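You operate a simulated robot arm through the tools that you are given. There is no shell and no other tool.

The job below is to be done with a simulated two-armed robot. You get a single attempt, and the scene is never put back.

## Task
Open the right drawer of the big table, put the blue rubber ring on the top of the right back desk away inside and shut the drawer again. Open the top drawer of the front drawer unit, take the green tape roll on the top of the left front desk and put it away inside, then shut the drawer. Take the orange carton and put it on the top of the grey table. Open the bottom drawer of the front drawer unit, fetch the small white tub and set it inside, then shut the drawer. Do these in any order. Set down upright: small white tub.

The check looks at the end state, three seconds after you hand in, the way a careful person would. Anything else that was tipped, shoved, dropped, spilled or broken makes it a failure.

## Robot
Two 7-joint arms with three-finger grippers on one trunk, on a base that drives. Base frame: it is fixed to the floor where the robot stands at the start and does not move with it; the origin is under the middle of the robot, x ahead of it, y to its left, z up. Readings come in mm, degrees, newtons and seconds.
The left shoulder is at the start at [64, 154, 904], the right one opposite. With the tool pointing down near the work surface each hand reaches from about 220 to 640 mm from the robot's upright axis, wherever it stands, measured 20 degrees to its own side. Places, roughly: blue rubber ring [-2250, 4500, 750]; bottom drawer of the front drawer unit [-1000, 5300, 200]; bottom drawer of the front drawer unit inside [-1100, 5300, 100]; green tape roll (7x7x3 cm) [-1100, 3600, 700]; orange carton [-1000, 2500, 750]; right drawer of the big table [700, 200, 700]; right drawer of the big table inside [800, 200, 600]; small white tub (8x8x8 cm) [-200, 5500, 1300]; top drawer of the front drawer unit [-1000, 5300, 500]; top drawer of the front drawer unit inside [-1100, 5300, 500]; top of the grey table [-2400, -200, 800]. Payload 2.69 kg a hand.
The TCP of each hand is the grasp point between the finger pads, 29 mm short of the fingertips. In the tool frame z runs along the fingers and y along their closing line. The gripper opens to 120 mm. The gripper's body begins 78 mm behind the TCP.
Orientation is told as [roll, pitch, yaw] about the base's x, y, z axes, in that order, counted from this pose: with the fingers straight down and closing along the base's y, the tool's x points along the base's -x, its y along +y and its z along -z.

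## Interface
- The arms move only by the tool jog_arm. It takes "left_steps", "right_steps" or both (then of equal length, played together; a hand with none holds still); each is a list of rows, each a list of 7 numbers: the shift along the tool's x, y, z in mm, then the turn, a rotation vector about the tool's x, y, z in degrees, then the gripper command, from -1 (shut) to 1 (fully open), values between in proportion. In form: [[tx, ty, tz, ax, ay, az, fingers], ...]. A call has 1 to 20 rows; each row is the pose to reach, as a shift and turn from the pose commanded when the call began, along the tool's axes at that moment. A row lasts 0.2 s, in which the tool goes at most 50 mm and 8.6 degrees; a call with a longer step from one row to the next is refused whole, and so is a gripper value outside its range. A pose out of reach is approached as far as the arm can. The call stops where the force on the tool passes 40 N (or 10 N more than at its start, if that is more) or the arm is blocked; 0.2 s more then pass. Each finger halts on what it meets, pressing with about 42 N; the grip force reading is that of the motor and also rises with nothing between the fingers. The clock runs only during rows and for 0.2 s after the last one: add rows that repeat a pose to give the fingers time. The reply holds the time, the measured pose of the TCP, the force on the tool along the base axes, the opening and the grip force, in the units named above and with some noise, with the torque about the TCP (base axes, N m) and any sound that the robot's microphone picked up, and new pictures: "views" is both (left out), scene, wrist or none (wrist: the cameras of the hands that moved).
- Cameras (640 x 400 px; columns grow to the right, rows downward): "scene" is now at [168.2, 54.1, 1055.2]; the picture's right is [0.60, -0.80, 0.00], its down [-0.39, -0.30, -0.87] and it looks along [0.70, 0.52, -0.49] (base axes); focal length 214 px, centre (320, 200). "left" rides on the left gripper at [63, 0, -104] in its tool frame; the picture's right is [0.00, 1.00, 0.00], its down [-0.83, 0.00, -0.56] and it looks along [-0.56, 0.00, 0.83] (tool axes); focal length 275 px, centre (320, 200). "right" rides on the right gripper at [63, 0, -104] in its tool frame; the picture's right is [0.00, 1.00, 0.00], its down [-0.83, 0.00, -0.56] and it looks along [-0.56, 0.00, 0.83] (tool axes); focal length 275 px, centre (320, 200). There is no depth. A picture from a camera that has moved, and an enlarged one, comes with that camera's place and axes in the base frame and with its lens.
- slide_trunk(by): slides the trunk up (or, below 0, down) by that many mm; the arms and the scene camera ride with it, the base frame stays. It gives what a move gives, with no picture.
- base_move(legs): drives the robot by 1 to 6 legs, each [ahead, left, turn to the left] in mm, mm and degrees, along the robot's own axes; the way and the turn of a leg run together, so that a leg with both is an arc; at most 1500 mm and 180 degrees a leg. The arms and the cameras ride along, it lands a little off, and it stops where it bumps. It gives what a move gives, and a new picture of the scene camera.
- pan_tilt(pan, tilt): turns the head with the scene camera to pan (to the left, within 80 degrees either way) and tilt (down, from -29 to 69), counted from straight ahead of the robot. It gives what a move gives, and a new picture of the scene camera.
- close_up(camera, box): a new picture of the part [left, top, right, bottom] of that camera's present view, enlarged. It takes no simulated time.
- sign_off(): hands the job in; it is judged then, once.

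Places have to be worked out from the pictures, the camera data and where the tool is seen. Open the grippers and draw the arms clear of the work before you hand the job in, unless the task says otherwise.

The tools are called after "Request:" as name(argument=value, ...) on one line, values as JSON. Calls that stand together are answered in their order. jog_arm: Moves the arms, as the interface text tells. Its arguments: {"type":"object","properties":{"left_steps":{"type":"array"},"right_steps":{"type":"array"},"views":{"type":"string","enum":["both","scene","wrist","none"]}},"required":[]} The other tools are called the same way: slide_trunk (by) slides the trunk up or down; base_move (legs) drives the base; pan_tilt (pan, tilt) turns the head that bears the scene camera; close_up (camera, box) takes an enlarged picture of a part of a camera's view; sign_off () hands the job in.

At the start:

```text
t: 0.0
left_ee_pos: [339.8, 398.7, 975.8]
left_tool_rot: [0.0, -0.1, 0.0]
left_ft_force: [0.5, -0.3, 0.0]
left_ft_torque: [-0.03, -0.04, -0.01]
left_gripper_width: 119.9
left_gripper_force: 0.1
right_ee_pos: [341.1, 41.6, 990.5]
right_tool_rot: [0.0, -0.2, -0.1]
right_ft_force: [-0.1, 0.0, 0.3]
right_ft_torque: [0.02, -0.01, 0.01]
right_gripper_width: 119.8
right_gripper_force: 0.1
trunk travel left (down, up): [-275.0, 163.0]
robot x, y, heading: [-0.9, 0.9, -0.2]
head pan, tilt: [37.0, 29.4]
```

scene: 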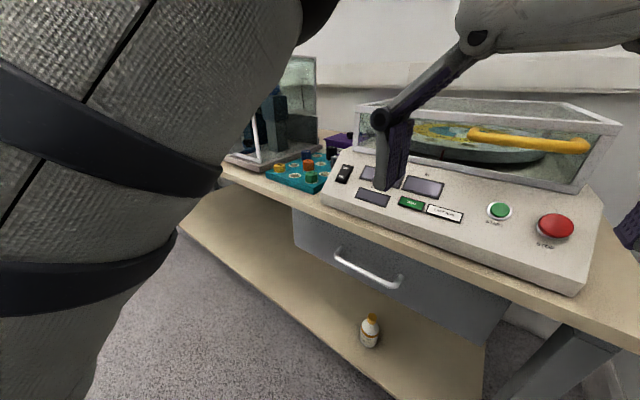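
right: 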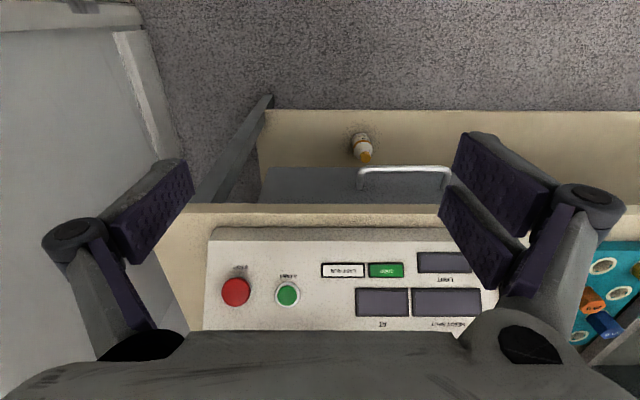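
left: 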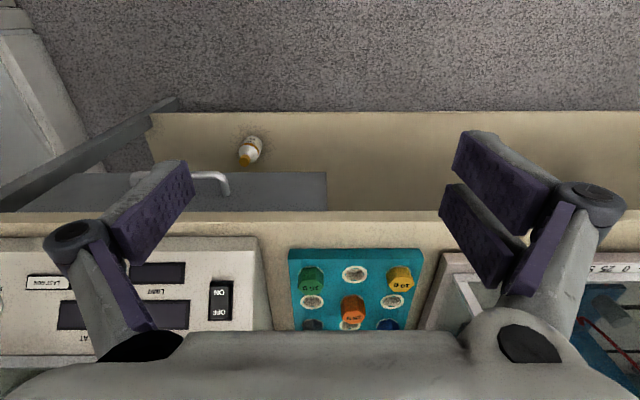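

The start pictures show the big table with its grey drawer and bar handle right ahead of the robot. I look around with the head first to get the layout.

Request:
pan_tilt(pan=80, tilt=15)

Request:
pan_tilt(pan=0, tilt=40)

Request:
pan_tilt(pan=-70, tilt=15)

```text
t: 1.1
left_ee_pos: [339.3, 398.0, 974.7]
left_tool_rot: [0.0, 0.0, 0.1]
left_ft_force: [-0.5, 0.0, 0.3]
left_ft_torque: [-0.03, -0.03, 0.0]
left_gripper_width: 120.0
left_gripper_force: 0.1
right_ee_pos: [340.1, 41.6, 989.4]
right_tool_rot: [-0.1, -0.3, 0.0]
right_ft_force: [0.4, 0.1, -0.3]
right_ft_torque: [-0.02, 0.01, -0.03]
right_gripper_width: 119.9
right_gripper_force: 0.1
trunk travel left (down, up): [-275.0, 163.0]
robot x, y, heading: [-2.8, -2.4, -0.3]
head pan, tilt: [80.0, 15.0]
camera scene: at [112.1, 91.5, 1078.4], right [0.98, -0.17, 0.0], down [-0.05, -0.26, -0.97], along [0.17, 0.95, -0.26], focal length 214 px, centre (320, 200)
```

scene: 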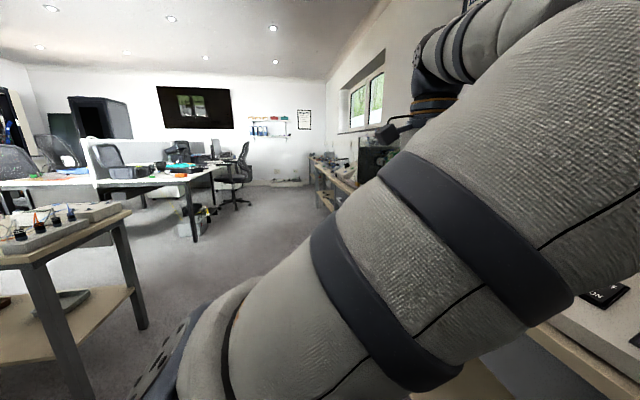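

```text
t: 2.6
left_ee_pos: [340.6, 398.5, 975.4]
left_tool_rot: [-0.1, 0.0, 0.0]
left_ft_force: [0.0, -0.5, -0.7]
left_ft_torque: [0.01, 0.01, 0.0]
left_gripper_width: 120.1
left_gripper_force: 0.0
right_ee_pos: [341.4, 41.2, 990.9]
right_tool_rot: [0.0, -0.2, -0.1]
right_ft_force: [0.5, -0.3, 0.1]
right_ft_torque: [0.05, 0.01, 0.01]
right_gripper_width: 119.9
right_gripper_force: 0.0
trunk travel left (down, up): [-275.0, 163.0]
robot x, y, heading: [-3.0, 1.1, -0.2]
head pan, tilt: [0.0, 40.0]
camera scene: at [184.2, 2.3, 1047.5], right [0.03, -1.0, 0.0], down [-0.56, -0.02, -0.83], along [0.83, 0.03, -0.56], focal length 214 px, centre (320, 200)
```

scene: 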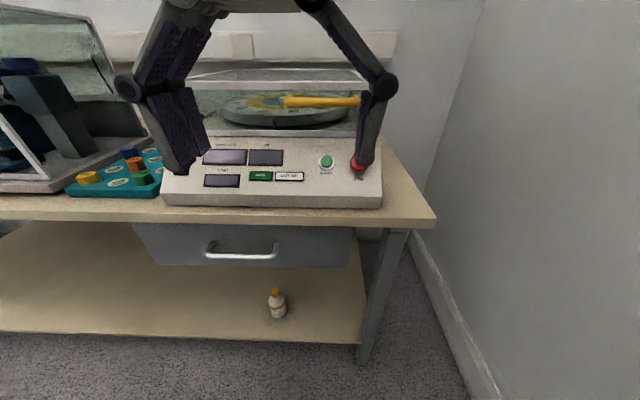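

```text
t: 4.0
left_ee_pos: [340.8, 398.9, 974.3]
left_tool_rot: [0.0, 0.1, 0.0]
left_ft_force: [0.0, -0.2, -0.1]
left_ft_torque: [0.02, -0.01, 0.01]
left_gripper_width: 120.0
left_gripper_force: 0.0
right_ee_pos: [340.3, 41.3, 990.1]
right_tool_rot: [0.0, -0.2, 0.1]
right_ft_force: [0.1, 0.1, 0.1]
right_ft_torque: [-0.02, -0.02, -0.03]
right_gripper_width: 119.7
right_gripper_force: 0.1
trunk travel left (down, up): [-275.0, 163.0]
robot x, y, heading: [-2.7, -2.4, 0.2]
head pan, tilt: [-70.0, 15.0]
camera scene: at [127.8, -88.2, 1078.4], right [-0.94, -0.34, 0.0], down [-0.09, 0.24, -0.97], along [0.33, -0.91, -0.26], focal length 214 px, centre (320, 200)
```

scene: 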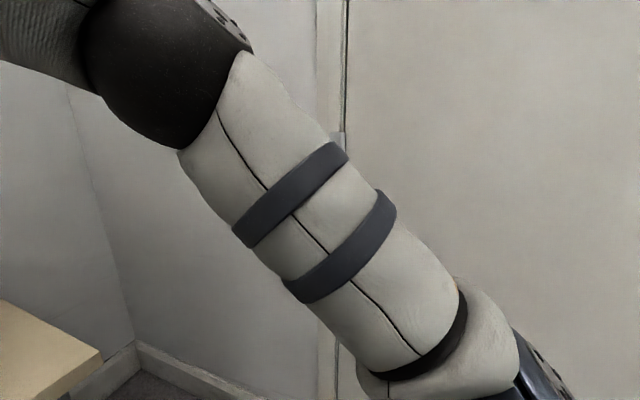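

The handle bar triangulates to about [485, 176, 700], running along y for about 140 mm, just in front of the table edge. I back up 200 mm so the left arm can reach it with the fingers level, and look at it again.

Request:
base_move(legs=[[-200, 0, 0]])

Request:
pan_tilt(pan=10, tilt=35)

```text
t: 5.6
left_ee_pos: [138.4, 399.8, 974.4]
left_tool_rot: [-0.1, 0.0, 0.3]
left_ft_force: [-0.5, 0.4, 0.3]
left_ft_torque: [-0.02, 0.0, -0.01]
left_gripper_width: 120.2
left_gripper_force: 0.1
right_ee_pos: [139.3, 42.9, 990.6]
right_tool_rot: [0.0, -0.1, 0.2]
right_ft_force: [-0.7, 0.0, -0.5]
right_ft_torque: [-0.05, 0.0, 0.02]
right_gripper_width: 120.0
right_gripper_force: 0.0
trunk travel left (down, up): [-275.0, 163.0]
robot x, y, heading: [-200.4, -2.5, 0.4]
head pan, tilt: [-70.0, 15.0]
camera scene: at [-72.3, -88.2, 1078.5], right [-0.94, -0.35, 0.0], down [-0.09, 0.24, -0.97], along [0.33, -0.91, -0.26], focal length 214 px, centre (320, 200)
```

scene: 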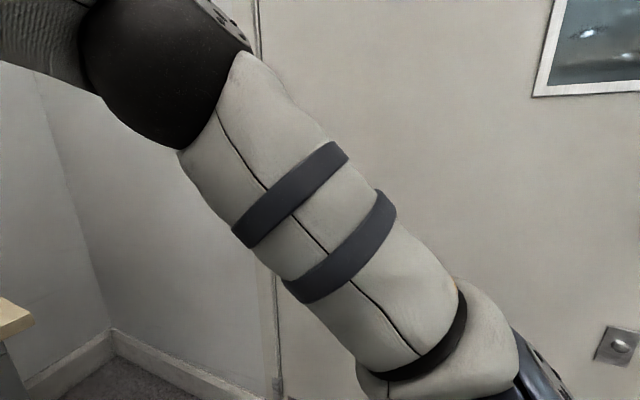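

```text
t: 7.2
left_ee_pos: [139.4, 400.2, 974.1]
left_tool_rot: [0.0, 0.0, 0.2]
left_ft_force: [-0.1, 0.2, -0.5]
left_ft_torque: [0.01, 0.0, -0.02]
left_gripper_width: 120.0
left_gripper_force: 0.0
right_ee_pos: [140.8, 43.2, 990.4]
right_tool_rot: [0.0, -0.2, 0.3]
right_ft_force: [0.2, -0.3, -0.6]
right_ft_torque: [0.01, 0.0, 0.0]
right_gripper_width: 119.9
right_gripper_force: 0.1
trunk travel left (down, up): [-275.0, 163.0]
robot x, y, heading: [-201.6, -0.2, 0.0]
head pan, tilt: [10.0, 35.0]
camera scene: at [-16.0, 13.0, 1049.5], right [0.15, -0.99, 0.0], down [-0.54, -0.08, -0.84], along [0.83, 0.13, -0.54], focal length 214 px, centre (320, 200)
```

scene: 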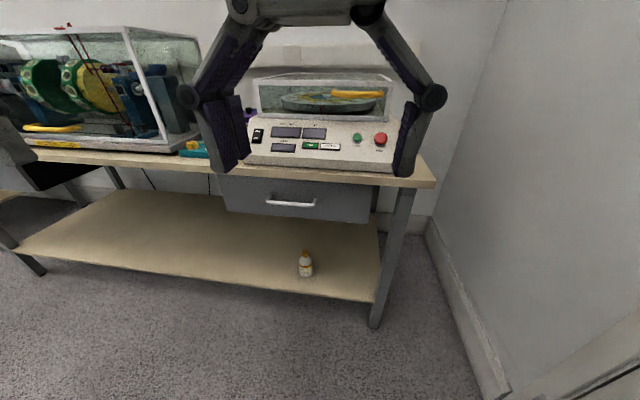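

The new view confirms the handle at about [485, 177, 701]. I turn the left hand so its fingers point forward (+x) and close vertically, moving it to about [300, 250, 800].

Request:
jog_arm(left_steps=[[-11.5, -10.7, 12.4, -4.95, -4.95, 4.95, 0], [-23, -21.4, 24.8, -9.9, -9.9, 9.9, 0], [-34.5, -32.1, 37.2, -14.85, -14.85, 14.85, 0], [-46, -42.8, 49.6, -19.8, -19.8, 19.8, 0], [-57.5, -53.5, 62, -24.75, -24.75, 24.75, 0], [-69, -64.2, 74.4, -29.7, -29.7, 29.7, 0], [-80.5, -74.9, 86.8, -34.65, -34.65, 34.65, 0], [-92, -85.6, 99.2, -39.6, -39.6, 39.6, 0], [-103.5, -96.3, 111.6, -44.55, -44.55, 44.55, 0], [-115, -107, 124, -49.5, -49.5, 49.5, 0], [-126.5, -117.7, 136.4, -54.45, -54.45, 54.45, 0], [-138, -128.4, 148.8, -59.4, -59.4, 59.4, 0], [-149.5, -139.1, 161.2, -64.35, -64.35, 64.35, 0], [-161, -150, 174, -69.28, -69.28, 69.28, 0], [-161, -150, 174, -69.28, -69.28, 69.28, 0]])

```text
t: 7.6
left_ee_pos: [150.1, 385.9, 961.7]
left_tool_rot: [4.4, -5.3, -4.7]
left_ft_force: [0.5, 0.2, 0.1]
left_ft_torque: [-0.04, 0.02, 0.04]
left_gripper_width: 59.9
left_gripper_force: 0.1
right_ee_pos: [150.9, 36.2, 981.5]
right_tool_rot: [-1.8, -0.8, -1.8]
right_ft_force: [5.5, -7.5, -7.6]
right_ft_torque: [-0.01, 0.14, -0.19]
right_gripper_width: 113.0
right_gripper_force: 0.0
trunk travel left (down, up): [-275.0, 163.0]
robot x, y, heading: [-202.6, -2.4, 0.1]
head pan, tilt: [10.0, 35.0]
stopped in row 2 (right hand): the force on the tool passed its limit at 120 N (the readings are from after the stop); the commanded pose is now the measured one
camera scene: at [-16.6, 15.2, 1046.4], right [0.17, -0.98, 0.0], down [-0.56, -0.1, -0.82], along [0.81, 0.14, -0.57], focal length 214 px, centre (320, 200)
camera left: at [76.8, 386.0, 1058.6], right [0.08, 0.99, 0.08], down [0.77, -0.11, 0.63], along [0.63, 0.01, -0.77], focal length 275 px, centre (320, 200)
```

scene: 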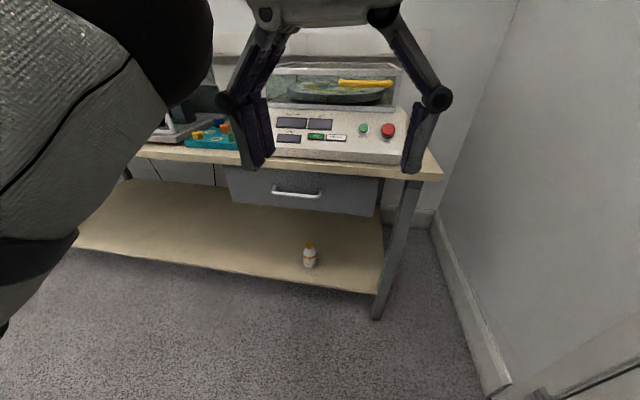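
left: 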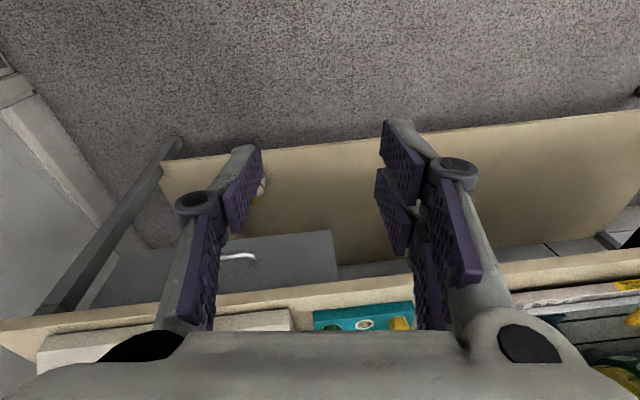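

The left arm's elbow knocked against the right hand's finger, so the right hand is in the way. I move the right hand off to the right before going on.

Request:
jog_arm(right_steps=[[0, -40, 0, 0, 0, 0, 1], [0, -80, 0, 0, 0, 0, 1], [0, -120, 0, 0, 0, 0, 0.5], [0, -160, 0, 0, 0, 0, 0], [0, -200, 0, 0, 0, 0, -0.5], [0, -240, 0, 0, 0, 0, -0.9], [0, -280, 0, 0, 0, 0, -0.9]])

```text
t: 9.2
left_ee_pos: [149.3, 386.2, 962.4]
left_tool_rot: [4.3, -5.3, -4.9]
left_ft_force: [0.1, 1.0, -0.2]
left_ft_torque: [-0.02, 0.01, 0.01]
left_gripper_width: 60.0
left_gripper_force: 0.1
right_ee_pos: [148.0, -231.4, 965.1]
right_tool_rot: [-1.5, -0.9, -1.6]
right_ft_force: [-0.1, -0.4, -0.7]
right_ft_torque: [0.0, 0.03, 0.03]
right_gripper_width: 6.0
right_gripper_force: 0.1
right hand out of reach, approached as far as the arm can: row 6, 7
trunk travel left (down, up): [-275.0, 163.0]
robot x, y, heading: [-197.6, 1.8, 0.2]
head pan, tilt: [10.0, 35.0]
camera scene: at [-17.5, 14.7, 1046.4], right [0.18, -0.98, 0.0], down [-0.56, -0.1, -0.82], along [0.81, 0.15, -0.57], focal length 214 px, centre (320, 200)
camera right: at [82.8, -226.5, 1067.4], right [0.02, 1.0, -0.03], down [0.82, 0.0, 0.57], along [0.57, -0.04, -0.82], focal length 275 px, centre (320, 200)
```

scene: 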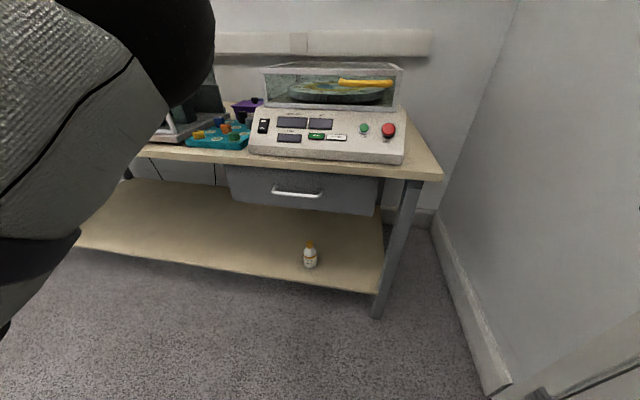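
right: 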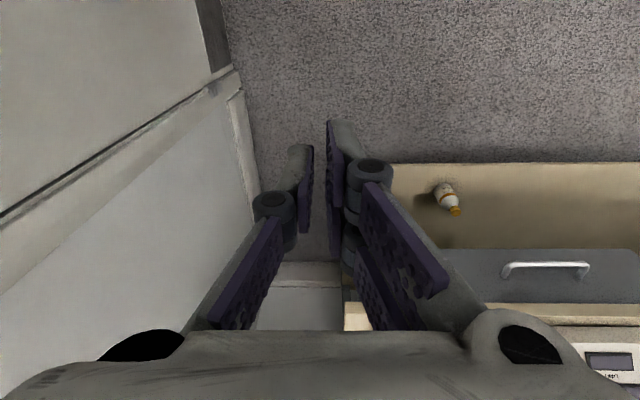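

The right hand is clear now. I continue the left hand's turn to fingers-forward, closing vertically.

Request:
jog_arm(left_steps=[[-10.4, -9.6, 11.7, -4.6, -4.6, 4.6, 0], [-20.8, -19.1, 23.4, -9.2, -9.2, 9.2, 0], [-31.2, -28.7, 35.1, -13.8, -13.8, 13.8, 0], [-41.7, -38.3, 46.9, -18.4, -18.4, 18.4, 0], [-52.1, -47.9, 58.6, -23, -23, 23, 0], [-62.5, -57.4, 70.3, -27.6, -27.6, 27.6, 0], [-72.9, -67, 82, -32.2, -32.2, 32.2, 0], [-83.3, -76.6, 93.7, -36.8, -36.8, 36.8, 0], [-93.7, -86.1, 105.4, -41.4, -41.4, 41.4, 0], [-104.1, -95.7, 117.1, -46, -46, 46, 0], [-114.6, -105.3, 128.9, -50.6, -50.6, 50.6, 0], [-125, -114.9, 140.6, -55.2, -55.2, 55.2, 0], [-135.4, -124.4, 152.3, -59.8, -59.8, 59.8, 0], [-145.8, -134, 164, -64.4, -64.2, 64.4, 0], [-145.8, -134, 164, -64.4, -64.2, 64.4, 0]])

```text
t: 12.4
left_ee_pos: [263.5, 310.9, 994.4]
left_tool_rot: [83.1, -2.9, -84.6]
left_ft_force: [0.6, 0.1, -0.1]
left_ft_torque: [-0.02, -0.01, 0.0]
left_gripper_width: 60.0
left_gripper_force: 0.0
left hand out of reach, approached as far as the arm can: row 2, 3, 4, 5, 6, 7, 8, 9, 10, 11, 12, 13, 14, 15
right_ee_pos: [148.6, -230.9, 965.9]
right_tool_rot: [-1.5, -0.8, -1.6]
right_ft_force: [-0.9, -0.2, 0.2]
right_ft_torque: [0.02, 0.01, 0.03]
right_gripper_width: 6.0
right_gripper_force: 0.1
trunk travel left (down, up): [-275.0, 163.0]
robot x, y, heading: [-199.4, 0.9, 0.3]
head pan, tilt: [10.0, 35.0]
camera scene: at [-17.6, 15.1, 1046.4], right [0.18, -0.98, 0.0], down [-0.56, -0.1, -0.82], along [0.81, 0.14, -0.57], focal length 214 px, centre (320, 200)
camera left: at [154.7, 364.9, 1003.6], right [0.11, 0.06, 0.99], down [-0.47, -0.88, 0.11], along [0.87, -0.48, -0.07], focal length 275 px, centre (320, 200)
```

scene: 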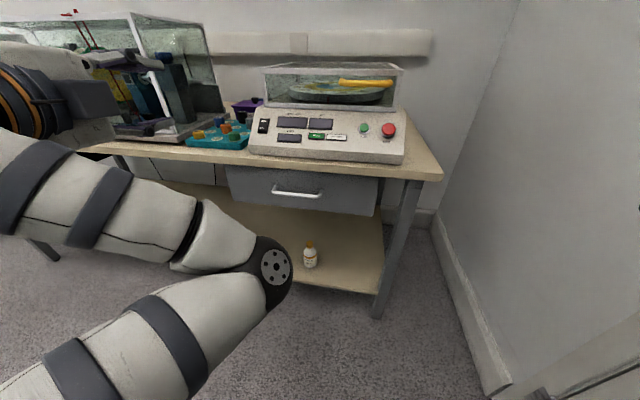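
left: 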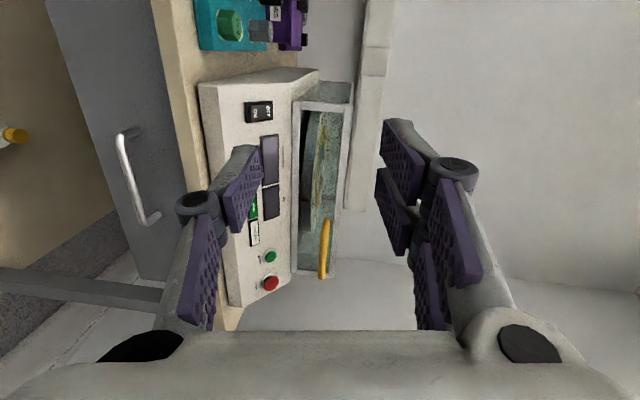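

The left hand now points forward with a vertical closing line, at about [264, 311, 994]. I lower it toward a spot in front of the handle while trimming the tilt.

Request:
jog_arm(left_steps=[[-14, -32, 10, -0.7, -0.6, 0.4, 0], [-28, -65, 20, -1.5, -1.2, 0.8, 0], [-42, -97, 29, -2.2, -1.8, 1.1, 0], [-56, -129, 39, -2.9, -2.4, 1.5, 0], [-69, -162, 49, -3.7, -3, 1.9, 0], [-83, -194, 59, -4.4, -3.6, 2.3, 0], [-97, -226, 68, -5.1, -4.2, 2.6, 0], [-111, -259, 78, -5.9, -4.8, 3, 0], [-125, -291, 88, -6.6, -5.35, 3.4, 0], [-125, -291, 88, -6.6, -5.35, 3.4, 0]])

```text
t: 14.6
left_ee_pos: [263.3, 309.3, 1006.7]
left_tool_rot: [84.5, -2.1, -85.3]
left_ft_force: [0.7, -0.3, 0.2]
left_ft_torque: [0.0, 0.0, -0.01]
left_gripper_width: 60.4
left_gripper_force: 0.0
left hand out of reach, approached as far as the arm can: row 1, 2, 3, 4, 5, 6, 7, 8, 9, 10
right_ee_pos: [148.6, -230.7, 964.7]
right_tool_rot: [-1.5, -0.9, -1.6]
right_ft_force: [0.2, 0.2, -0.1]
right_ft_torque: [0.02, 0.0, 0.0]
right_gripper_width: 5.9
right_gripper_force: 0.2
trunk travel left (down, up): [-275.0, 163.0]
robot x, y, heading: [-198.0, 0.5, 0.2]
head pan, tilt: [10.0, 35.0]
camera scene: at [-17.5, 15.0, 1046.4], right [0.18, -0.98, 0.0], down [-0.56, -0.1, -0.82], along [0.81, 0.15, -0.57], focal length 214 px, centre (320, 200)
camera left: at [154.3, 363.2, 1013.5], right [0.09, 0.04, 0.99], down [-0.48, -0.87, 0.08], along [0.87, -0.49, -0.06], focal length 275 px, centre (320, 200)
```

scene: 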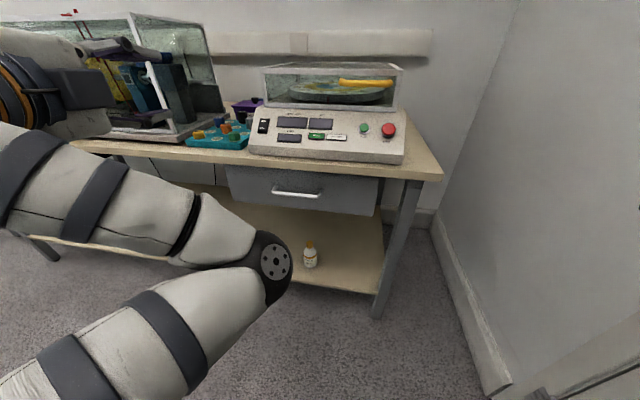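
left: 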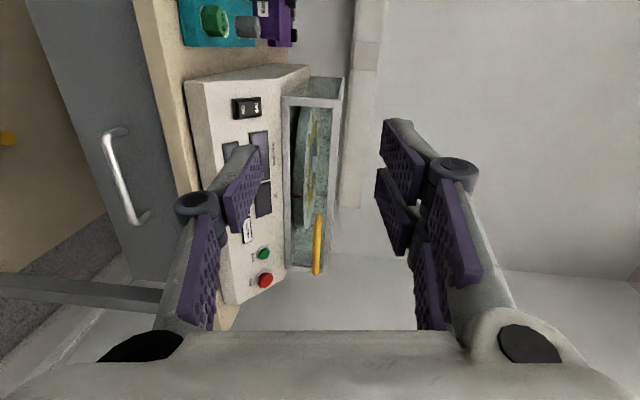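

That arm posture is stuck (the elbow folds inward), so I will undo it and rather hook the bar from above. First I zoom on the handle to judge the gap behind the bar.

Request:
close_up(camera="left", box=[60, 90, 220, 260])

Request:
close_up(camera="scene", box=[220, 130, 400, 242])

```text
2.35 times, centred on (140, 175) of left
camera zoom: at [154.3, 363.2, 1013.5], right [0.09, 0.04, 0.99], down [-0.48, -0.87, 0.08], along [0.87, -0.49, -0.06], focal length 648 px, centre (744, 259)
```

zoom: 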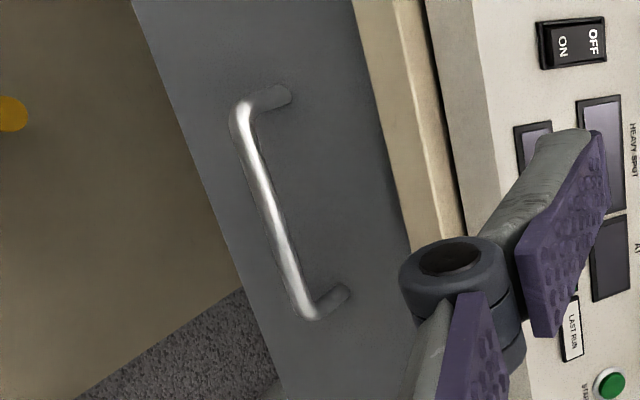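

```text
3.56 times, centred on (310, 186) of scene
camera zoom: at [-17.5, 15.0, 1046.4], right [0.18, -0.98, 0.0], down [-0.56, -0.1, -0.82], along [0.81, 0.15, -0.57], focal length 763 px, centre (356, 250)
```

zoom: 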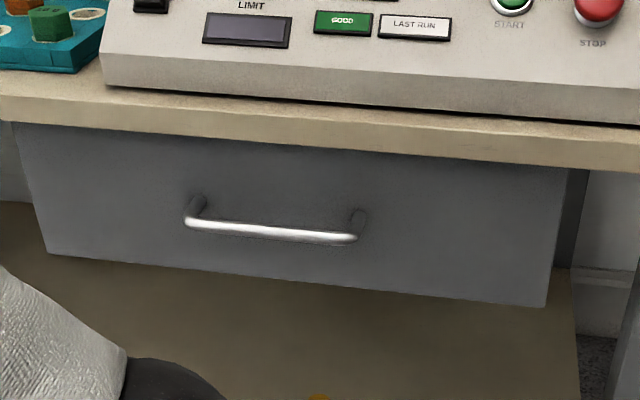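

The gap behind the bar is about 27 mm, enough for a finger. I turn the left hand back to fingers-down first, near its earlier place.

Request:
jog_arm(left_steps=[[5, 0, -8, 4.7, 4.7, -4.7, 0], [10, 0, -16, 9.4, 9.4, -9.4, 0], [15, -3, -24, 14.1, 14.1, -14.1, 0], [20, -6, -32, 18.8, 18.8, -18.8, 0], [25, -9, -40, 23.5, 23.5, -23.5, 0], [30, -12, -48, 28.2, 28.2, -28.2, 0], [35, -15, -56, 32.9, 32.9, -32.9, 0], [40, -18, -64, 37.6, 37.6, -37.6, 0], [45, -21, -72, 42.3, 42.3, -42.3, 0], [50, -24, -80, 47, 47, -47, 0], [55, -27, -88, 51.7, 51.7, -51.7, 0], [60, -30, -96, 56.4, 56.4, -56.4, 0], [65, -33, -104, 61.1, 61.1, -61.1, 0], [70, -36, -110, 65.5, 65.8, -65.5, 0], [70, -36, -110, 65.5, 65.8, -65.5, 0]])

```text
t: 17.8
left_ee_pos: [149.9, 369.7, 971.2]
left_tool_rot: [1.4, 1.9, 0.9]
left_ft_force: [0.2, 0.0, -0.9]
left_ft_torque: [0.02, -0.02, -0.04]
left_gripper_width: 60.1
left_gripper_force: 0.0
left hand out of reach, approached as far as the arm can: row 1, 2, 3, 4, 5, 6, 7, 8, 9, 10, 11, 12, 13
right_ee_pos: [149.3, -230.0, 965.8]
right_tool_rot: [-1.5, -0.8, -1.7]
right_ft_force: [-0.7, -0.6, -0.2]
right_ft_torque: [0.0, 0.04, -0.04]
right_gripper_width: 6.0
right_gripper_force: 0.0
trunk travel left (down, up): [-275.0, 163.0]
robot x, y, heading: [-198.0, -2.7, 0.0]
head pan, tilt: [10.0, 35.0]
camera scene: at [-17.5, 15.0, 1046.4], right [0.18, -0.98, 0.0], down [-0.56, -0.1, -0.82], along [0.81, 0.14, -0.57], focal length 214 px, centre (320, 200)
camera left: at [90.6, 366.0, 1077.0], right [-0.01, 1.0, 0.02], down [0.85, 0.0, 0.53], along [0.53, 0.03, -0.85], focal length 275 px, centre (320, 200)
```

scene: 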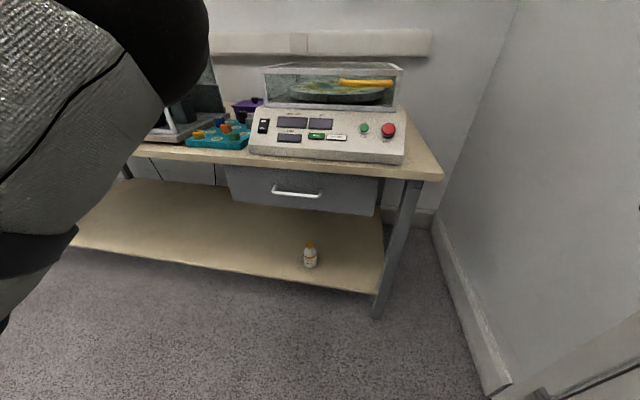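
left: 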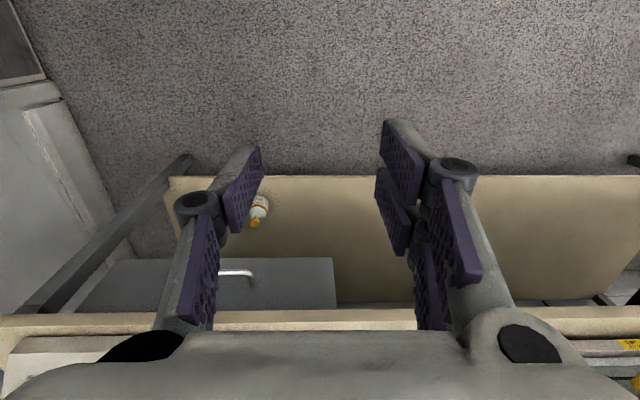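

Back at fingers-down. Now I try the mirrored turn (hand camera to the right) to fingers-forward with vertical closing.

Request:
jog_arm(left_steps=[[-10.7, -8.5, 8.5, 4.95, -4.95, -4.95, 0], [-21.4, -17, 17, 9.9, -9.9, -9.9, 0], [-32, -25.7, 25.7, 14.85, -14.85, -14.85, 0], [-42.8, -34.3, 34.3, 19.8, -19.8, -19.8, 0], [-53.5, -42.8, 42.8, 24.75, -24.75, -24.75, 0], [-64.2, -51.4, 51.4, 29.7, -29.7, -29.7, 0], [-74.9, -60, 60, 34.65, -34.65, -34.65, 0], [-85.6, -68.5, 68.5, 39.6, -39.6, -39.6, 0], [-96.3, -77, 77, 44.55, -44.55, -44.55, 0], [-107, -85.6, 85.6, 49.5, -49.5, -49.5, 0], [-117.7, -94, 94, 54.45, -54.45, -54.45, 0], [-128.4, -102.7, 102.7, 59.4, -59.4, -59.4, 0], [-139.1, -111.3, 111.3, 64.35, -64.35, -64.35, 0], [-150, -120, 120, 69.28, -69.28, -69.28, 0], [-150, -120, 120, 69.28, -69.28, -69.28, 0]])

```text
t: 21.0
left_ee_pos: [287.1, 287.3, 818.9]
left_tool_rot: [-88.2, -1.4, 90.8]
left_ft_force: [-0.4, -0.5, -0.4]
left_ft_torque: [0.05, 0.03, 0.05]
left_gripper_width: 60.0
left_gripper_force: 0.1
left hand out of reach, approached as far as the arm can: row 4, 5, 6, 7, 8, 9, 10, 11, 12, 13, 14, 15
right_ee_pos: [149.0, -233.1, 963.7]
right_tool_rot: [-1.4, -0.9, -1.6]
right_ft_force: [-0.4, 0.7, -0.1]
right_ft_torque: [0.04, 0.0, -0.01]
right_gripper_width: 6.3
right_gripper_force: 0.1
trunk travel left (down, up): [-275.0, 163.0]
robot x, y, heading: [-199.7, -2.4, 0.0]
head pan, tilt: [10.0, 35.0]
camera scene: at [-17.6, 14.0, 1046.5], right [0.18, -0.98, 0.0], down [-0.56, -0.1, -0.82], along [0.81, 0.15, -0.57], focal length 214 px, centre (320, 200)
camera left: at [184.4, 223.6, 819.9], right [-0.03, 0.03, -1.0], down [-0.57, 0.82, 0.04], along [0.82, 0.57, -0.01], focal length 275 px, centre (320, 200)
```

scene: 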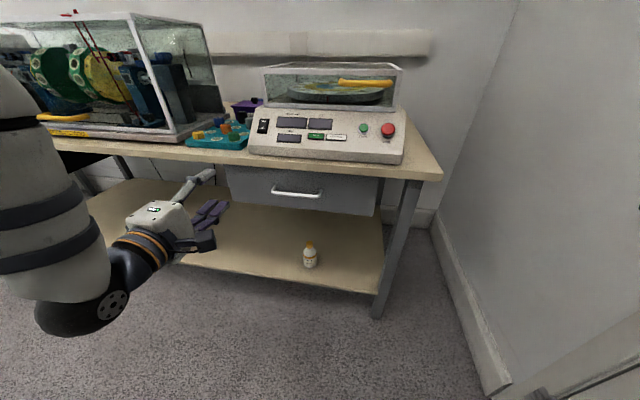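
left: 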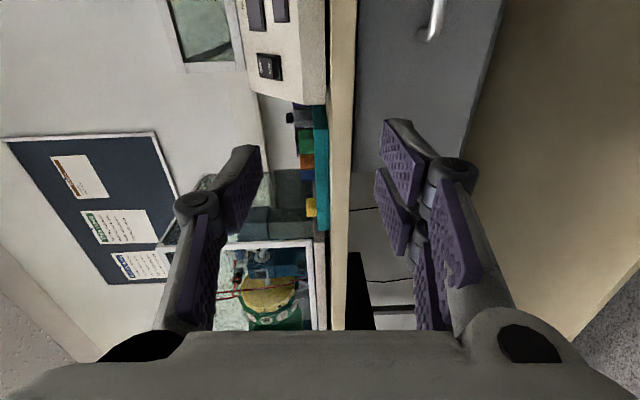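

This turn works: the left hand points forward at [287, 287, 819] with tool axes x=-Y, y=-Z, z=+X. I bring it in front of the handle at x≈400.

Request:
jog_arm(left_steps=[[22, 24, 10, 0, 0, 0, 0], [44, 48, 20, 0, 0, 0, 0], [66, 72, 40, 0, 0, 0, 0], [88, 96, 70, 0, 0, 0, 0], [110, 118, 100, 0, 0, 0, 0], [110, 118, 100, 0, 0, 0, 0]])

```text
t: 22.4
left_ee_pos: [386.8, 182.5, 691.8]
left_tool_rot: [-88.0, -1.3, 90.9]
left_ft_force: [0.2, 0.2, -0.7]
left_ft_torque: [0.01, 0.01, -0.01]
left_gripper_width: 60.0
left_gripper_force: 0.1
right_ee_pos: [148.5, -231.1, 965.2]
right_tool_rot: [-1.5, -0.9, -1.5]
right_ft_force: [-0.5, -0.4, -0.8]
right_ft_torque: [0.03, -0.04, 0.0]
right_gripper_width: 6.0
right_gripper_force: 0.0
trunk travel left (down, up): [-275.0, 163.0]
robot x, y, heading: [-200.4, 0.1, 0.1]
head pan, tilt: [10.0, 35.0]
camera scene: at [-17.6, 15.1, 1046.5], right [0.18, -0.98, 0.0], down [-0.56, -0.1, -0.82], along [0.81, 0.15, -0.57], focal length 214 px, centre (320, 200)
camera left: at [282.0, 117.8, 692.6], right [-0.04, 0.03, -1.0], down [-0.57, 0.82, 0.04], along [0.82, 0.57, -0.01], focal length 275 px, centre (320, 200)
```

scene: 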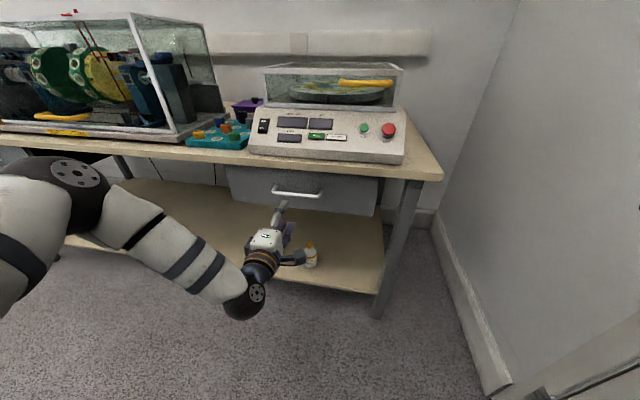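
left: 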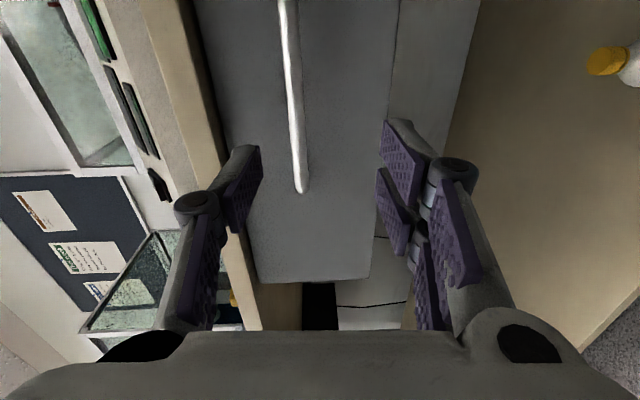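

The bar shows at about z 707 in the hand camera, its left end at y≈249. I raise 17 mm and move forward until the bar lies between the pads, then close.

Request:
jog_arm(left_steps=[[0, -17, 10, 0, 0, 0, 0], [0, -17, 40, 0, 0, 0, 0], [0, -17, 70, 0, 0, 0, 0], [0, -17, 88, 0, 0, 0, 0], [0, -17, 88, 0, 0, 0, -0.5], [0, -17, 88, 0, 0, 0, -1], [0, -17, 88, 0, 0, 0, -1]])

```text
t: 24.0
left_ee_pos: [472.5, 182.7, 704.6]
left_tool_rot: [-87.8, -1.4, 91.0]
left_ft_force: [-1.5, 0.5, -9.9]
left_ft_torque: [-1.27, 0.12, 0.15]
left_gripper_width: 11.2
left_gripper_force: 38.1
right_ee_pos: [149.0, -230.3, 965.1]
right_tool_rot: [-1.5, -0.7, -1.6]
right_ft_force: [0.0, -0.3, 0.8]
right_ft_torque: [0.0, -0.02, -0.04]
right_gripper_width: 5.8
right_gripper_force: 0.1
trunk travel left (down, up): [-275.0, 163.0]
robot x, y, heading: [-200.2, -1.0, -0.3]
head pan, tilt: [10.0, 35.0]
camera scene: at [-16.8, 15.3, 1046.2], right [0.18, -0.98, 0.0], down [-0.57, -0.1, -0.82], along [0.81, 0.14, -0.57], focal length 214 px, centre (320, 200)
camera left: at [369.4, 117.4, 706.9], right [-0.04, 0.03, -1.0], down [-0.57, 0.82, 0.04], along [0.82, 0.57, -0.02], focal length 275 px, centre (320, 200)
```

scene: 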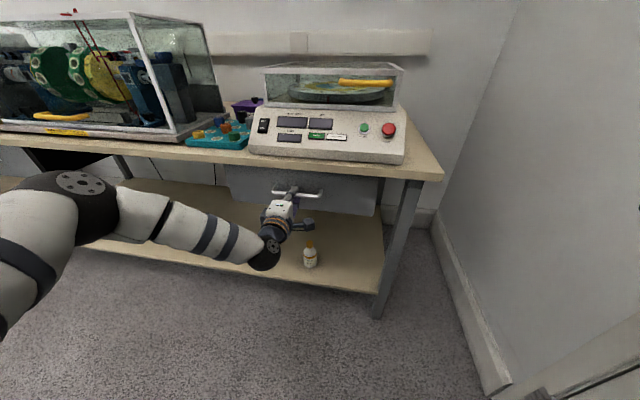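
left: 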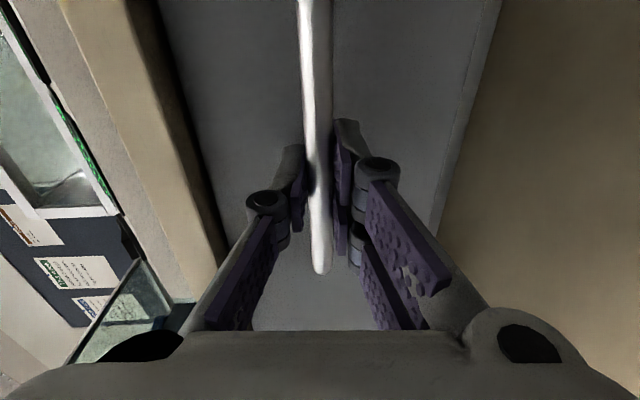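

The bar is gripped (11 mm wide, 38 N). I pull the drawer straight back with the arm.

Request:
jog_arm(left_steps=[[0, 0, -12, 0, 0, 0, -1], [0, 0, -30, 0, 0, 0, -1], [0, 0, -50, 0, 0, 0, -1], [0, 0, -70, 0, 0, 0, -1], [0, 0, -90, 0, 0, 0, -1], [0, 0, -110, 0, 0, 0, -1]])

```text
t: 25.5
left_ee_pos: [358.7, 182.1, 705.0]
left_tool_rot: [-86.8, -1.2, 90.8]
left_ft_force: [-1.8, 0.9, -11.0]
left_ft_torque: [-1.29, 0.09, -0.04]
left_gripper_width: 11.1
left_gripper_force: 38.3
right_ee_pos: [148.0, -231.1, 965.3]
right_tool_rot: [-1.4, -0.9, -1.6]
right_ft_force: [0.3, -1.0, 0.2]
right_ft_torque: [-0.02, -0.02, 0.02]
right_gripper_width: 6.0
right_gripper_force: 0.0
trunk travel left (down, up): [-275.0, 163.0]
robot x, y, heading: [-199.0, 0.0, -0.2]
head pan, tilt: [10.0, 35.0]
stopped in row 6 (left hand): the force on the tool passed its limit at 42 N (the readings are from after the stop); the commanded pose is now the measured one
camera scene: at [-17.5, 15.5, 1046.7], right [0.18, -0.98, 0.0], down [-0.56, -0.1, -0.82], along [0.81, 0.14, -0.57], focal length 214 px, centre (320, 200)
camera left: at [256.3, 117.5, 708.9], right [-0.06, 0.03, -1.0], down [-0.57, 0.82, 0.05], along [0.82, 0.57, -0.03], focal length 275 px, centre (320, 200)
```

scene: 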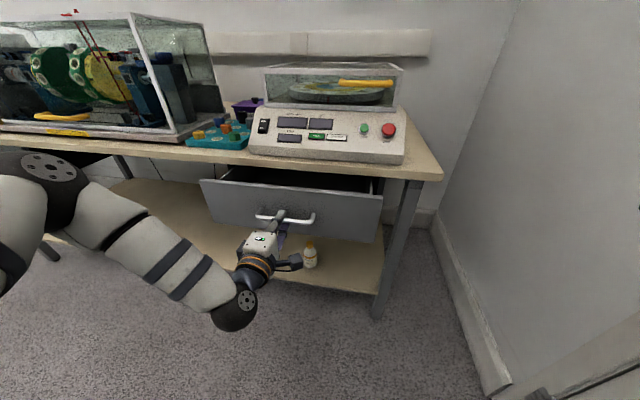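
left: 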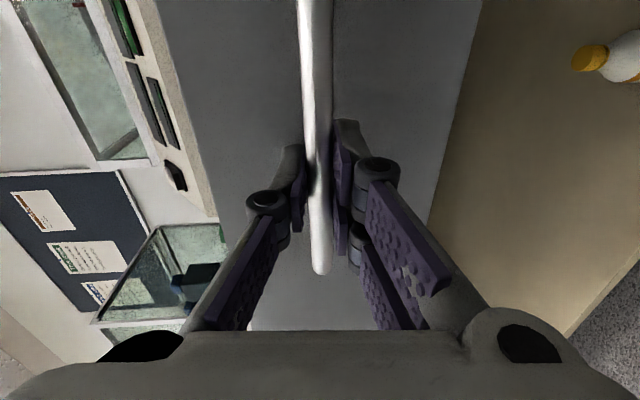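

The drawer came out by about 114 mm before the force stop. I continue pulling more gently.

Request:
jog_arm(left_steps=[[0, 0, -8, 0, 0, 0, -1], [0, 0, -18, 0, 0, 0, -1], [0, 0, -28, 0, 0, 0, -1], [0, 0, -38, 0, 0, 0, -1], [0, 0, -48, 0, 0, 0, -1], [0, 0, -58, 0, 0, 0, -1], [0, 0, -68, 0, 0, 0, -1], [0, 0, -78, 0, 0, 0, -1], [0, 0, -88, 0, 0, 0, -1], [0, 0, -98, 0, 0, 0, -1], [0, 0, -108, 0, 0, 0, -1], [0, 0, -118, 0, 0, 0, -1]])

```text
t: 27.1
left_ee_pos: [293.2, 181.4, 704.9]
left_tool_rot: [-86.3, -1.4, 91.0]
left_ft_force: [-0.6, 3.7, -11.9]
left_ft_torque: [-1.27, 0.1, -0.06]
left_gripper_width: 11.1
left_gripper_force: 38.5
right_ee_pos: [149.7, -229.9, 965.2]
right_tool_rot: [-1.5, -0.9, -1.6]
right_ft_force: [-1.1, -0.2, 1.2]
right_ft_torque: [-0.03, -0.04, 0.01]
right_gripper_width: 5.9
right_gripper_force: 0.0
trunk travel left (down, up): [-275.0, 163.0]
robot x, y, heading: [-197.0, -0.9, 0.5]
head pan, tilt: [10.0, 35.0]
stopped in row 8 (left hand): the force on the tool passed its limit at 41 N (the readings are from after the stop); the commanded pose is now the measured one
camera scene: at [-17.5, 15.8, 1046.7], right [0.18, -0.98, 0.0], down [-0.56, -0.1, -0.82], along [0.81, 0.15, -0.57], focal length 214 px, centre (320, 200)
camera left: at [189.0, 117.3, 709.7], right [-0.07, 0.03, -1.0], down [-0.57, 0.82, 0.06], along [0.82, 0.57, -0.04], focal length 275 px, centre (320, 200)
```

scene: 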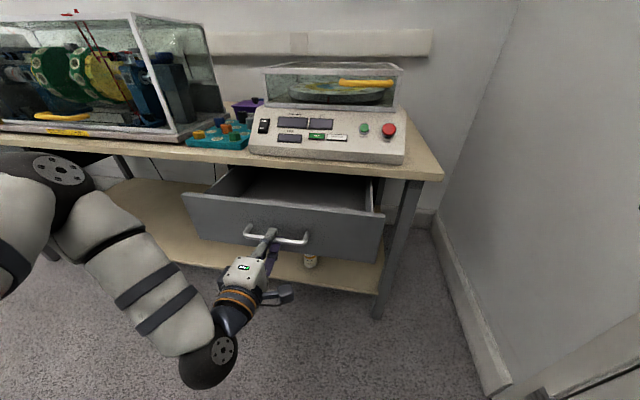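
left: 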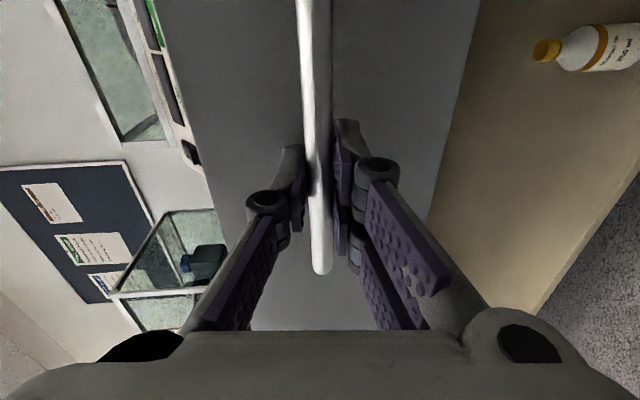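

It is open about 180 mm now and still moves. One more gentle pull.

Request:
jog_arm(left_steps=[[0, 0, -6, 0, 0, 0, -1], [0, 0, -14, 0, 0, 0, -1], [0, 0, -22, 0, 0, 0, -1], [0, 0, -30, 0, 0, 0, -1], [0, 0, -38, 0, 0, 0, -1], [0, 0, -46, 0, 0, 0, -1], [0, 0, -54, 0, 0, 0, -1], [0, 0, -62, 0, 0, 0, -1], [0, 0, -70, 0, 0, 0, -1]])

```text
t: 28.4
left_ee_pos: [253.5, 181.7, 704.6]
left_tool_rot: [-85.8, -1.6, 91.0]
left_ft_force: [-0.6, 3.2, -12.9]
left_ft_torque: [-1.3, 0.09, 0.01]
left_gripper_width: 11.5
left_gripper_force: 38.5
right_ee_pos: [148.5, -230.3, 965.1]
right_tool_rot: [-1.5, -0.8, -1.5]
right_ft_force: [0.1, -0.1, 0.4]
right_ft_torque: [-0.04, 0.01, 0.03]
right_gripper_width: 6.3
right_gripper_force: 0.2
trunk travel left (down, up): [-275.0, 163.0]
robot x, y, heading: [-202.6, 3.2, 0.2]
head pan, tilt: [10.0, 35.0]
stopped in row 6 (left hand): the force on the tool passed its limit at 40 N (the readings are from after the stop); the commanded pose is now the measured one
camera scene: at [-17.5, 15.9, 1046.6], right [0.18, -0.98, 0.0], down [-0.56, -0.1, -0.82], along [0.81, 0.15, -0.57], focal length 214 px, centre (320, 200)
camera left: at [149.6, 117.0, 710.3], right [-0.07, 0.03, -1.0], down [-0.57, 0.82, 0.07], along [0.82, 0.57, -0.04], focal length 275 px, centre (320, 200)
```

scene: 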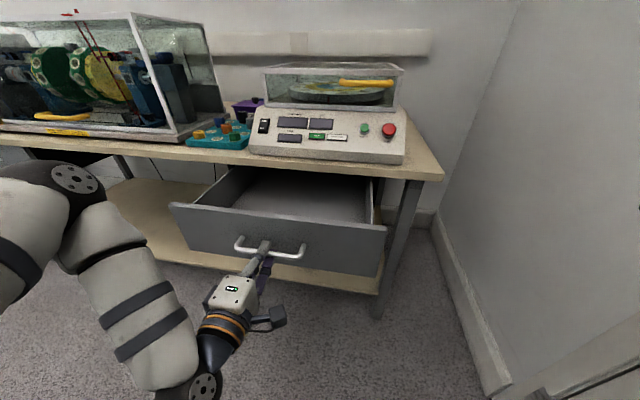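
left: 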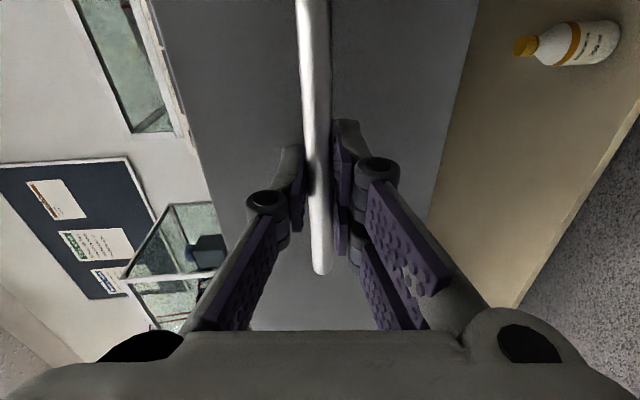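

The drawer is open about 220 mm, with the handle now near x≈264. I open the fingers slightly and draw the left hand back off the bar.

Request:
jog_arm(left_steps=[[0, 0, 0, 0, 0, 0, -0.6], [0, 0, 0, 0, 0, 0, -0.3], [0, 0, -15, 0, 0, 0, -0.3], [0, 0, -35, 0, 0, 0, -0.3], [0, 0, -55, 0, 0, 0, -0.3]], views="none")

Request:
base_move(legs=[[-150, 0, 0]])

Request:
pan_tilt(pan=80, tilt=20)

```text
t: 29.6
left_ee_pos: [205.9, 178.2, 701.4]
left_tool_rot: [-86.2, -1.7, 91.0]
left_ft_force: [-0.4, 0.5, -0.2]
left_ft_torque: [-0.02, 0.01, -0.05]
left_gripper_width: 41.9
left_gripper_force: 0.0
left hand out of reach, approached as far as the arm can: row 5
right_ee_pos: [149.0, -230.6, 964.0]
right_tool_rot: [-1.5, -0.9, -1.7]
right_ft_force: [-1.0, 0.4, 1.2]
right_ft_torque: [0.02, 0.04, -0.01]
right_gripper_width: 6.1
right_gripper_force: 0.1
trunk travel left (down, up): [-275.0, 163.0]
robot x, y, heading: [-200.3, 0.3, 0.2]
head pan, tilt: [10.0, 35.0]
```

```text
t: 31.0
left_ee_pos: [55.5, 176.7, 701.2]
left_tool_rot: [-86.3, -1.6, 90.8]
left_ft_force: [1.1, 0.0, -0.4]
left_ft_torque: [-0.04, 0.0, 0.02]
left_gripper_width: 42.1
left_gripper_force: 0.0
right_ee_pos: [-2.4, -231.4, 964.6]
right_tool_rot: [-1.5, -0.9, -1.7]
right_ft_force: [0.0, -0.5, 0.2]
right_ft_torque: [0.03, 0.01, 0.02]
right_gripper_width: 6.1
right_gripper_force: 0.1
trunk travel left (down, up): [-275.0, 163.0]
robot x, y, heading: [-349.4, -2.7, 0.2]
head pan, tilt: [10.0, 35.0]
camera scene: at [-167.7, 14.4, 1046.5], right [0.18, -0.98, 0.0], down [-0.56, -0.1, -0.82], along [0.81, 0.14, -0.57], focal length 214 px, centre (320, 200)
```

scene: 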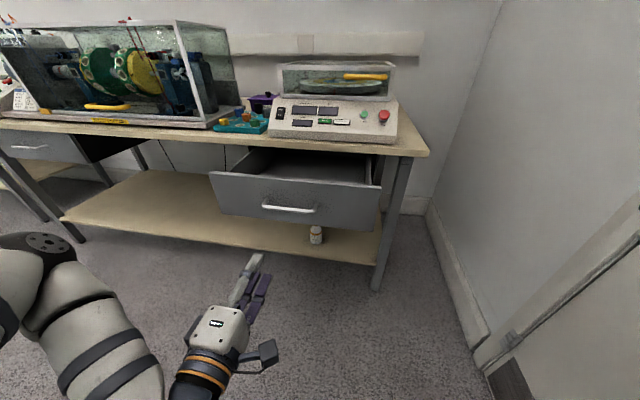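

```text
t: 32.4
left_ee_pos: [56.8, 176.7, 701.6]
left_tool_rot: [-86.2, -1.7, 90.8]
left_ft_force: [-0.4, -0.1, 0.5]
left_ft_torque: [-0.04, 0.0, -0.02]
left_gripper_width: 41.8
left_gripper_force: 0.0
right_ee_pos: [-1.0, -231.1, 963.5]
right_tool_rot: [-1.5, -0.9, -1.6]
right_ft_force: [0.0, 0.1, -0.6]
right_ft_torque: [-0.02, -0.02, 0.0]
right_gripper_width: 5.7
right_gripper_force: 0.0
trunk travel left (down, up): [-275.0, 163.0]
robot x, y, heading: [-348.1, -3.3, -0.1]
head pan, tilt: [80.0, 20.0]
camera scene: at [-237.9, 90.6, 1070.3], right [0.99, -0.17, 0.0], down [-0.06, -0.34, -0.94], along [0.16, 0.93, -0.34], focal length 214 px, centre (320, 200)
```

scene: 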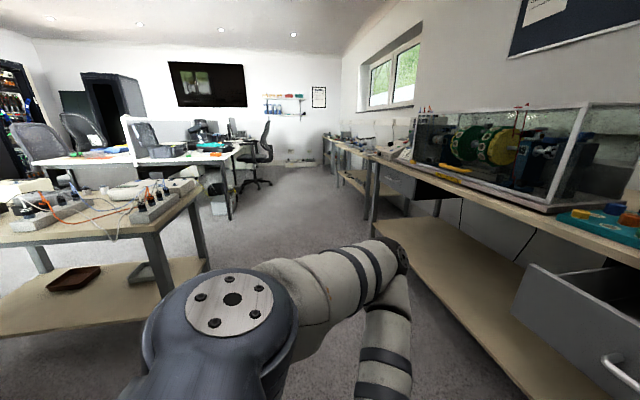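

The view shows an aisle running along +y between the long bench (right) and a knob table at x<-665, y 800–1220, with the desks and the shelf beyond. I turn the robot left by 90° and shift to about x=-200.

Request:
base_move(legs=[[0, 0, 90], [0, -150, 0]])

Request:
pan_tilt(pan=0, tilt=15)

Request:
pan_tilt(pan=60, tilt=15)

```text
t: 38.0
left_ee_pos: [-368.1, 404.9, 702.7]
left_tool_rot: [-86.2, -1.7, -179.9]
left_ft_force: [0.2, -0.8, -0.2]
left_ft_torque: [-0.02, 0.03, 0.01]
left_gripper_width: 42.1
left_gripper_force: 0.0
right_ee_pos: [40.8, 342.4, 965.0]
right_tool_rot: [-1.5, -0.9, 87.7]
right_ft_force: [-0.6, 0.7, 0.2]
right_ft_torque: [0.0, 0.03, -0.01]
right_gripper_width: 6.1
right_gripper_force: 0.0
trunk travel left (down, up): [-275.0, 163.0]
robot x, y, heading: [-194.4, -2.9, 89.4]
head pan, tilt: [80.0, 20.0]
camera scene: at [-288.7, 113.8, 1070.3], right [0.18, 0.98, 0.0], down [0.34, -0.06, -0.94], along [-0.92, 0.17, -0.34], focal length 214 px, centre (320, 200)
```

scene: 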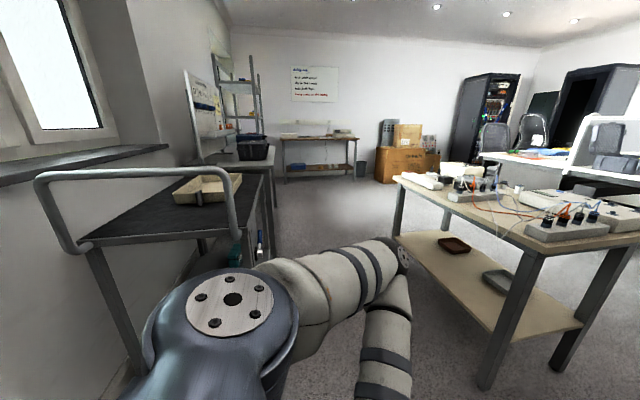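

```text
t: 39.5
left_ee_pos: [-367.7, 406.0, 700.3]
left_tool_rot: [-86.2, -1.8, -179.7]
left_ft_force: [0.3, 0.6, 0.2]
left_ft_torque: [-0.02, -0.01, 0.01]
left_gripper_width: 42.1
left_gripper_force: 0.1
right_ee_pos: [40.2, 343.5, 965.0]
right_tool_rot: [-1.5, -0.9, 87.7]
right_ft_force: [0.0, 0.1, 0.5]
right_ft_torque: [-0.02, -0.03, 0.01]
right_gripper_width: 6.0
right_gripper_force: 0.1
trunk travel left (down, up): [-275.0, 163.0]
robot x, y, heading: [-193.7, -5.5, 89.5]
head pan, tilt: [0.0, 15.0]
camera scene: at [-196.6, 190.2, 1078.4], right [1.0, -0.01, 0.0], down [0.0, -0.26, -0.97], along [0.01, 0.97, -0.26], focal length 214 px, centre (320, 200)
```

scene: 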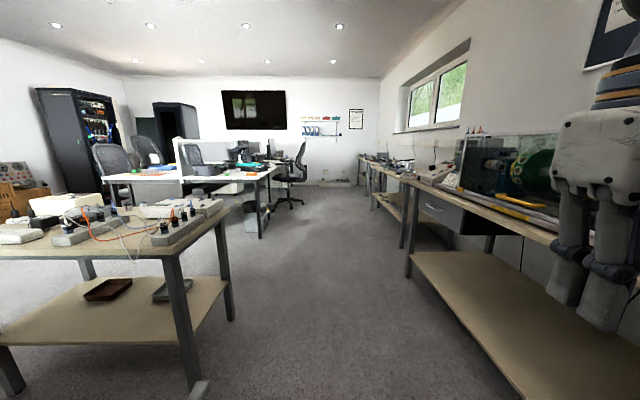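

```text
t: 40.8
left_ee_pos: [-368.8, 405.9, 701.0]
left_tool_rot: [-86.2, -1.7, -179.8]
left_ft_force: [0.2, 0.8, 0.3]
left_ft_torque: [-0.01, 0.0, 0.01]
left_gripper_width: 41.8
left_gripper_force: 0.0
right_ee_pos: [38.4, 342.9, 965.2]
right_tool_rot: [-1.5, -0.9, 87.7]
right_ft_force: [-0.1, 0.3, 0.4]
right_ft_torque: [-0.02, 0.01, 0.03]
right_gripper_width: 5.9
right_gripper_force: 0.2
trunk travel left (down, up): [-275.0, 163.0]
robot x, y, heading: [-193.8, -5.3, 89.4]
head pan, tilt: [60.0, 15.0]
camera scene: at [-277.8, 144.3, 1078.4], right [0.51, 0.86, 0.0], down [0.22, -0.13, -0.97], along [-0.83, 0.49, -0.26], focal length 214 px, centre (320, 200)
```

scene: 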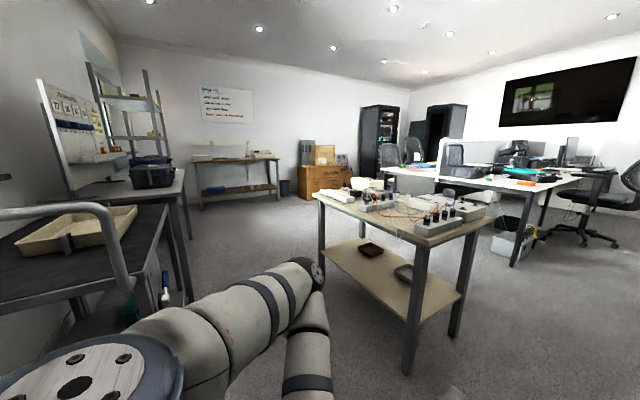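

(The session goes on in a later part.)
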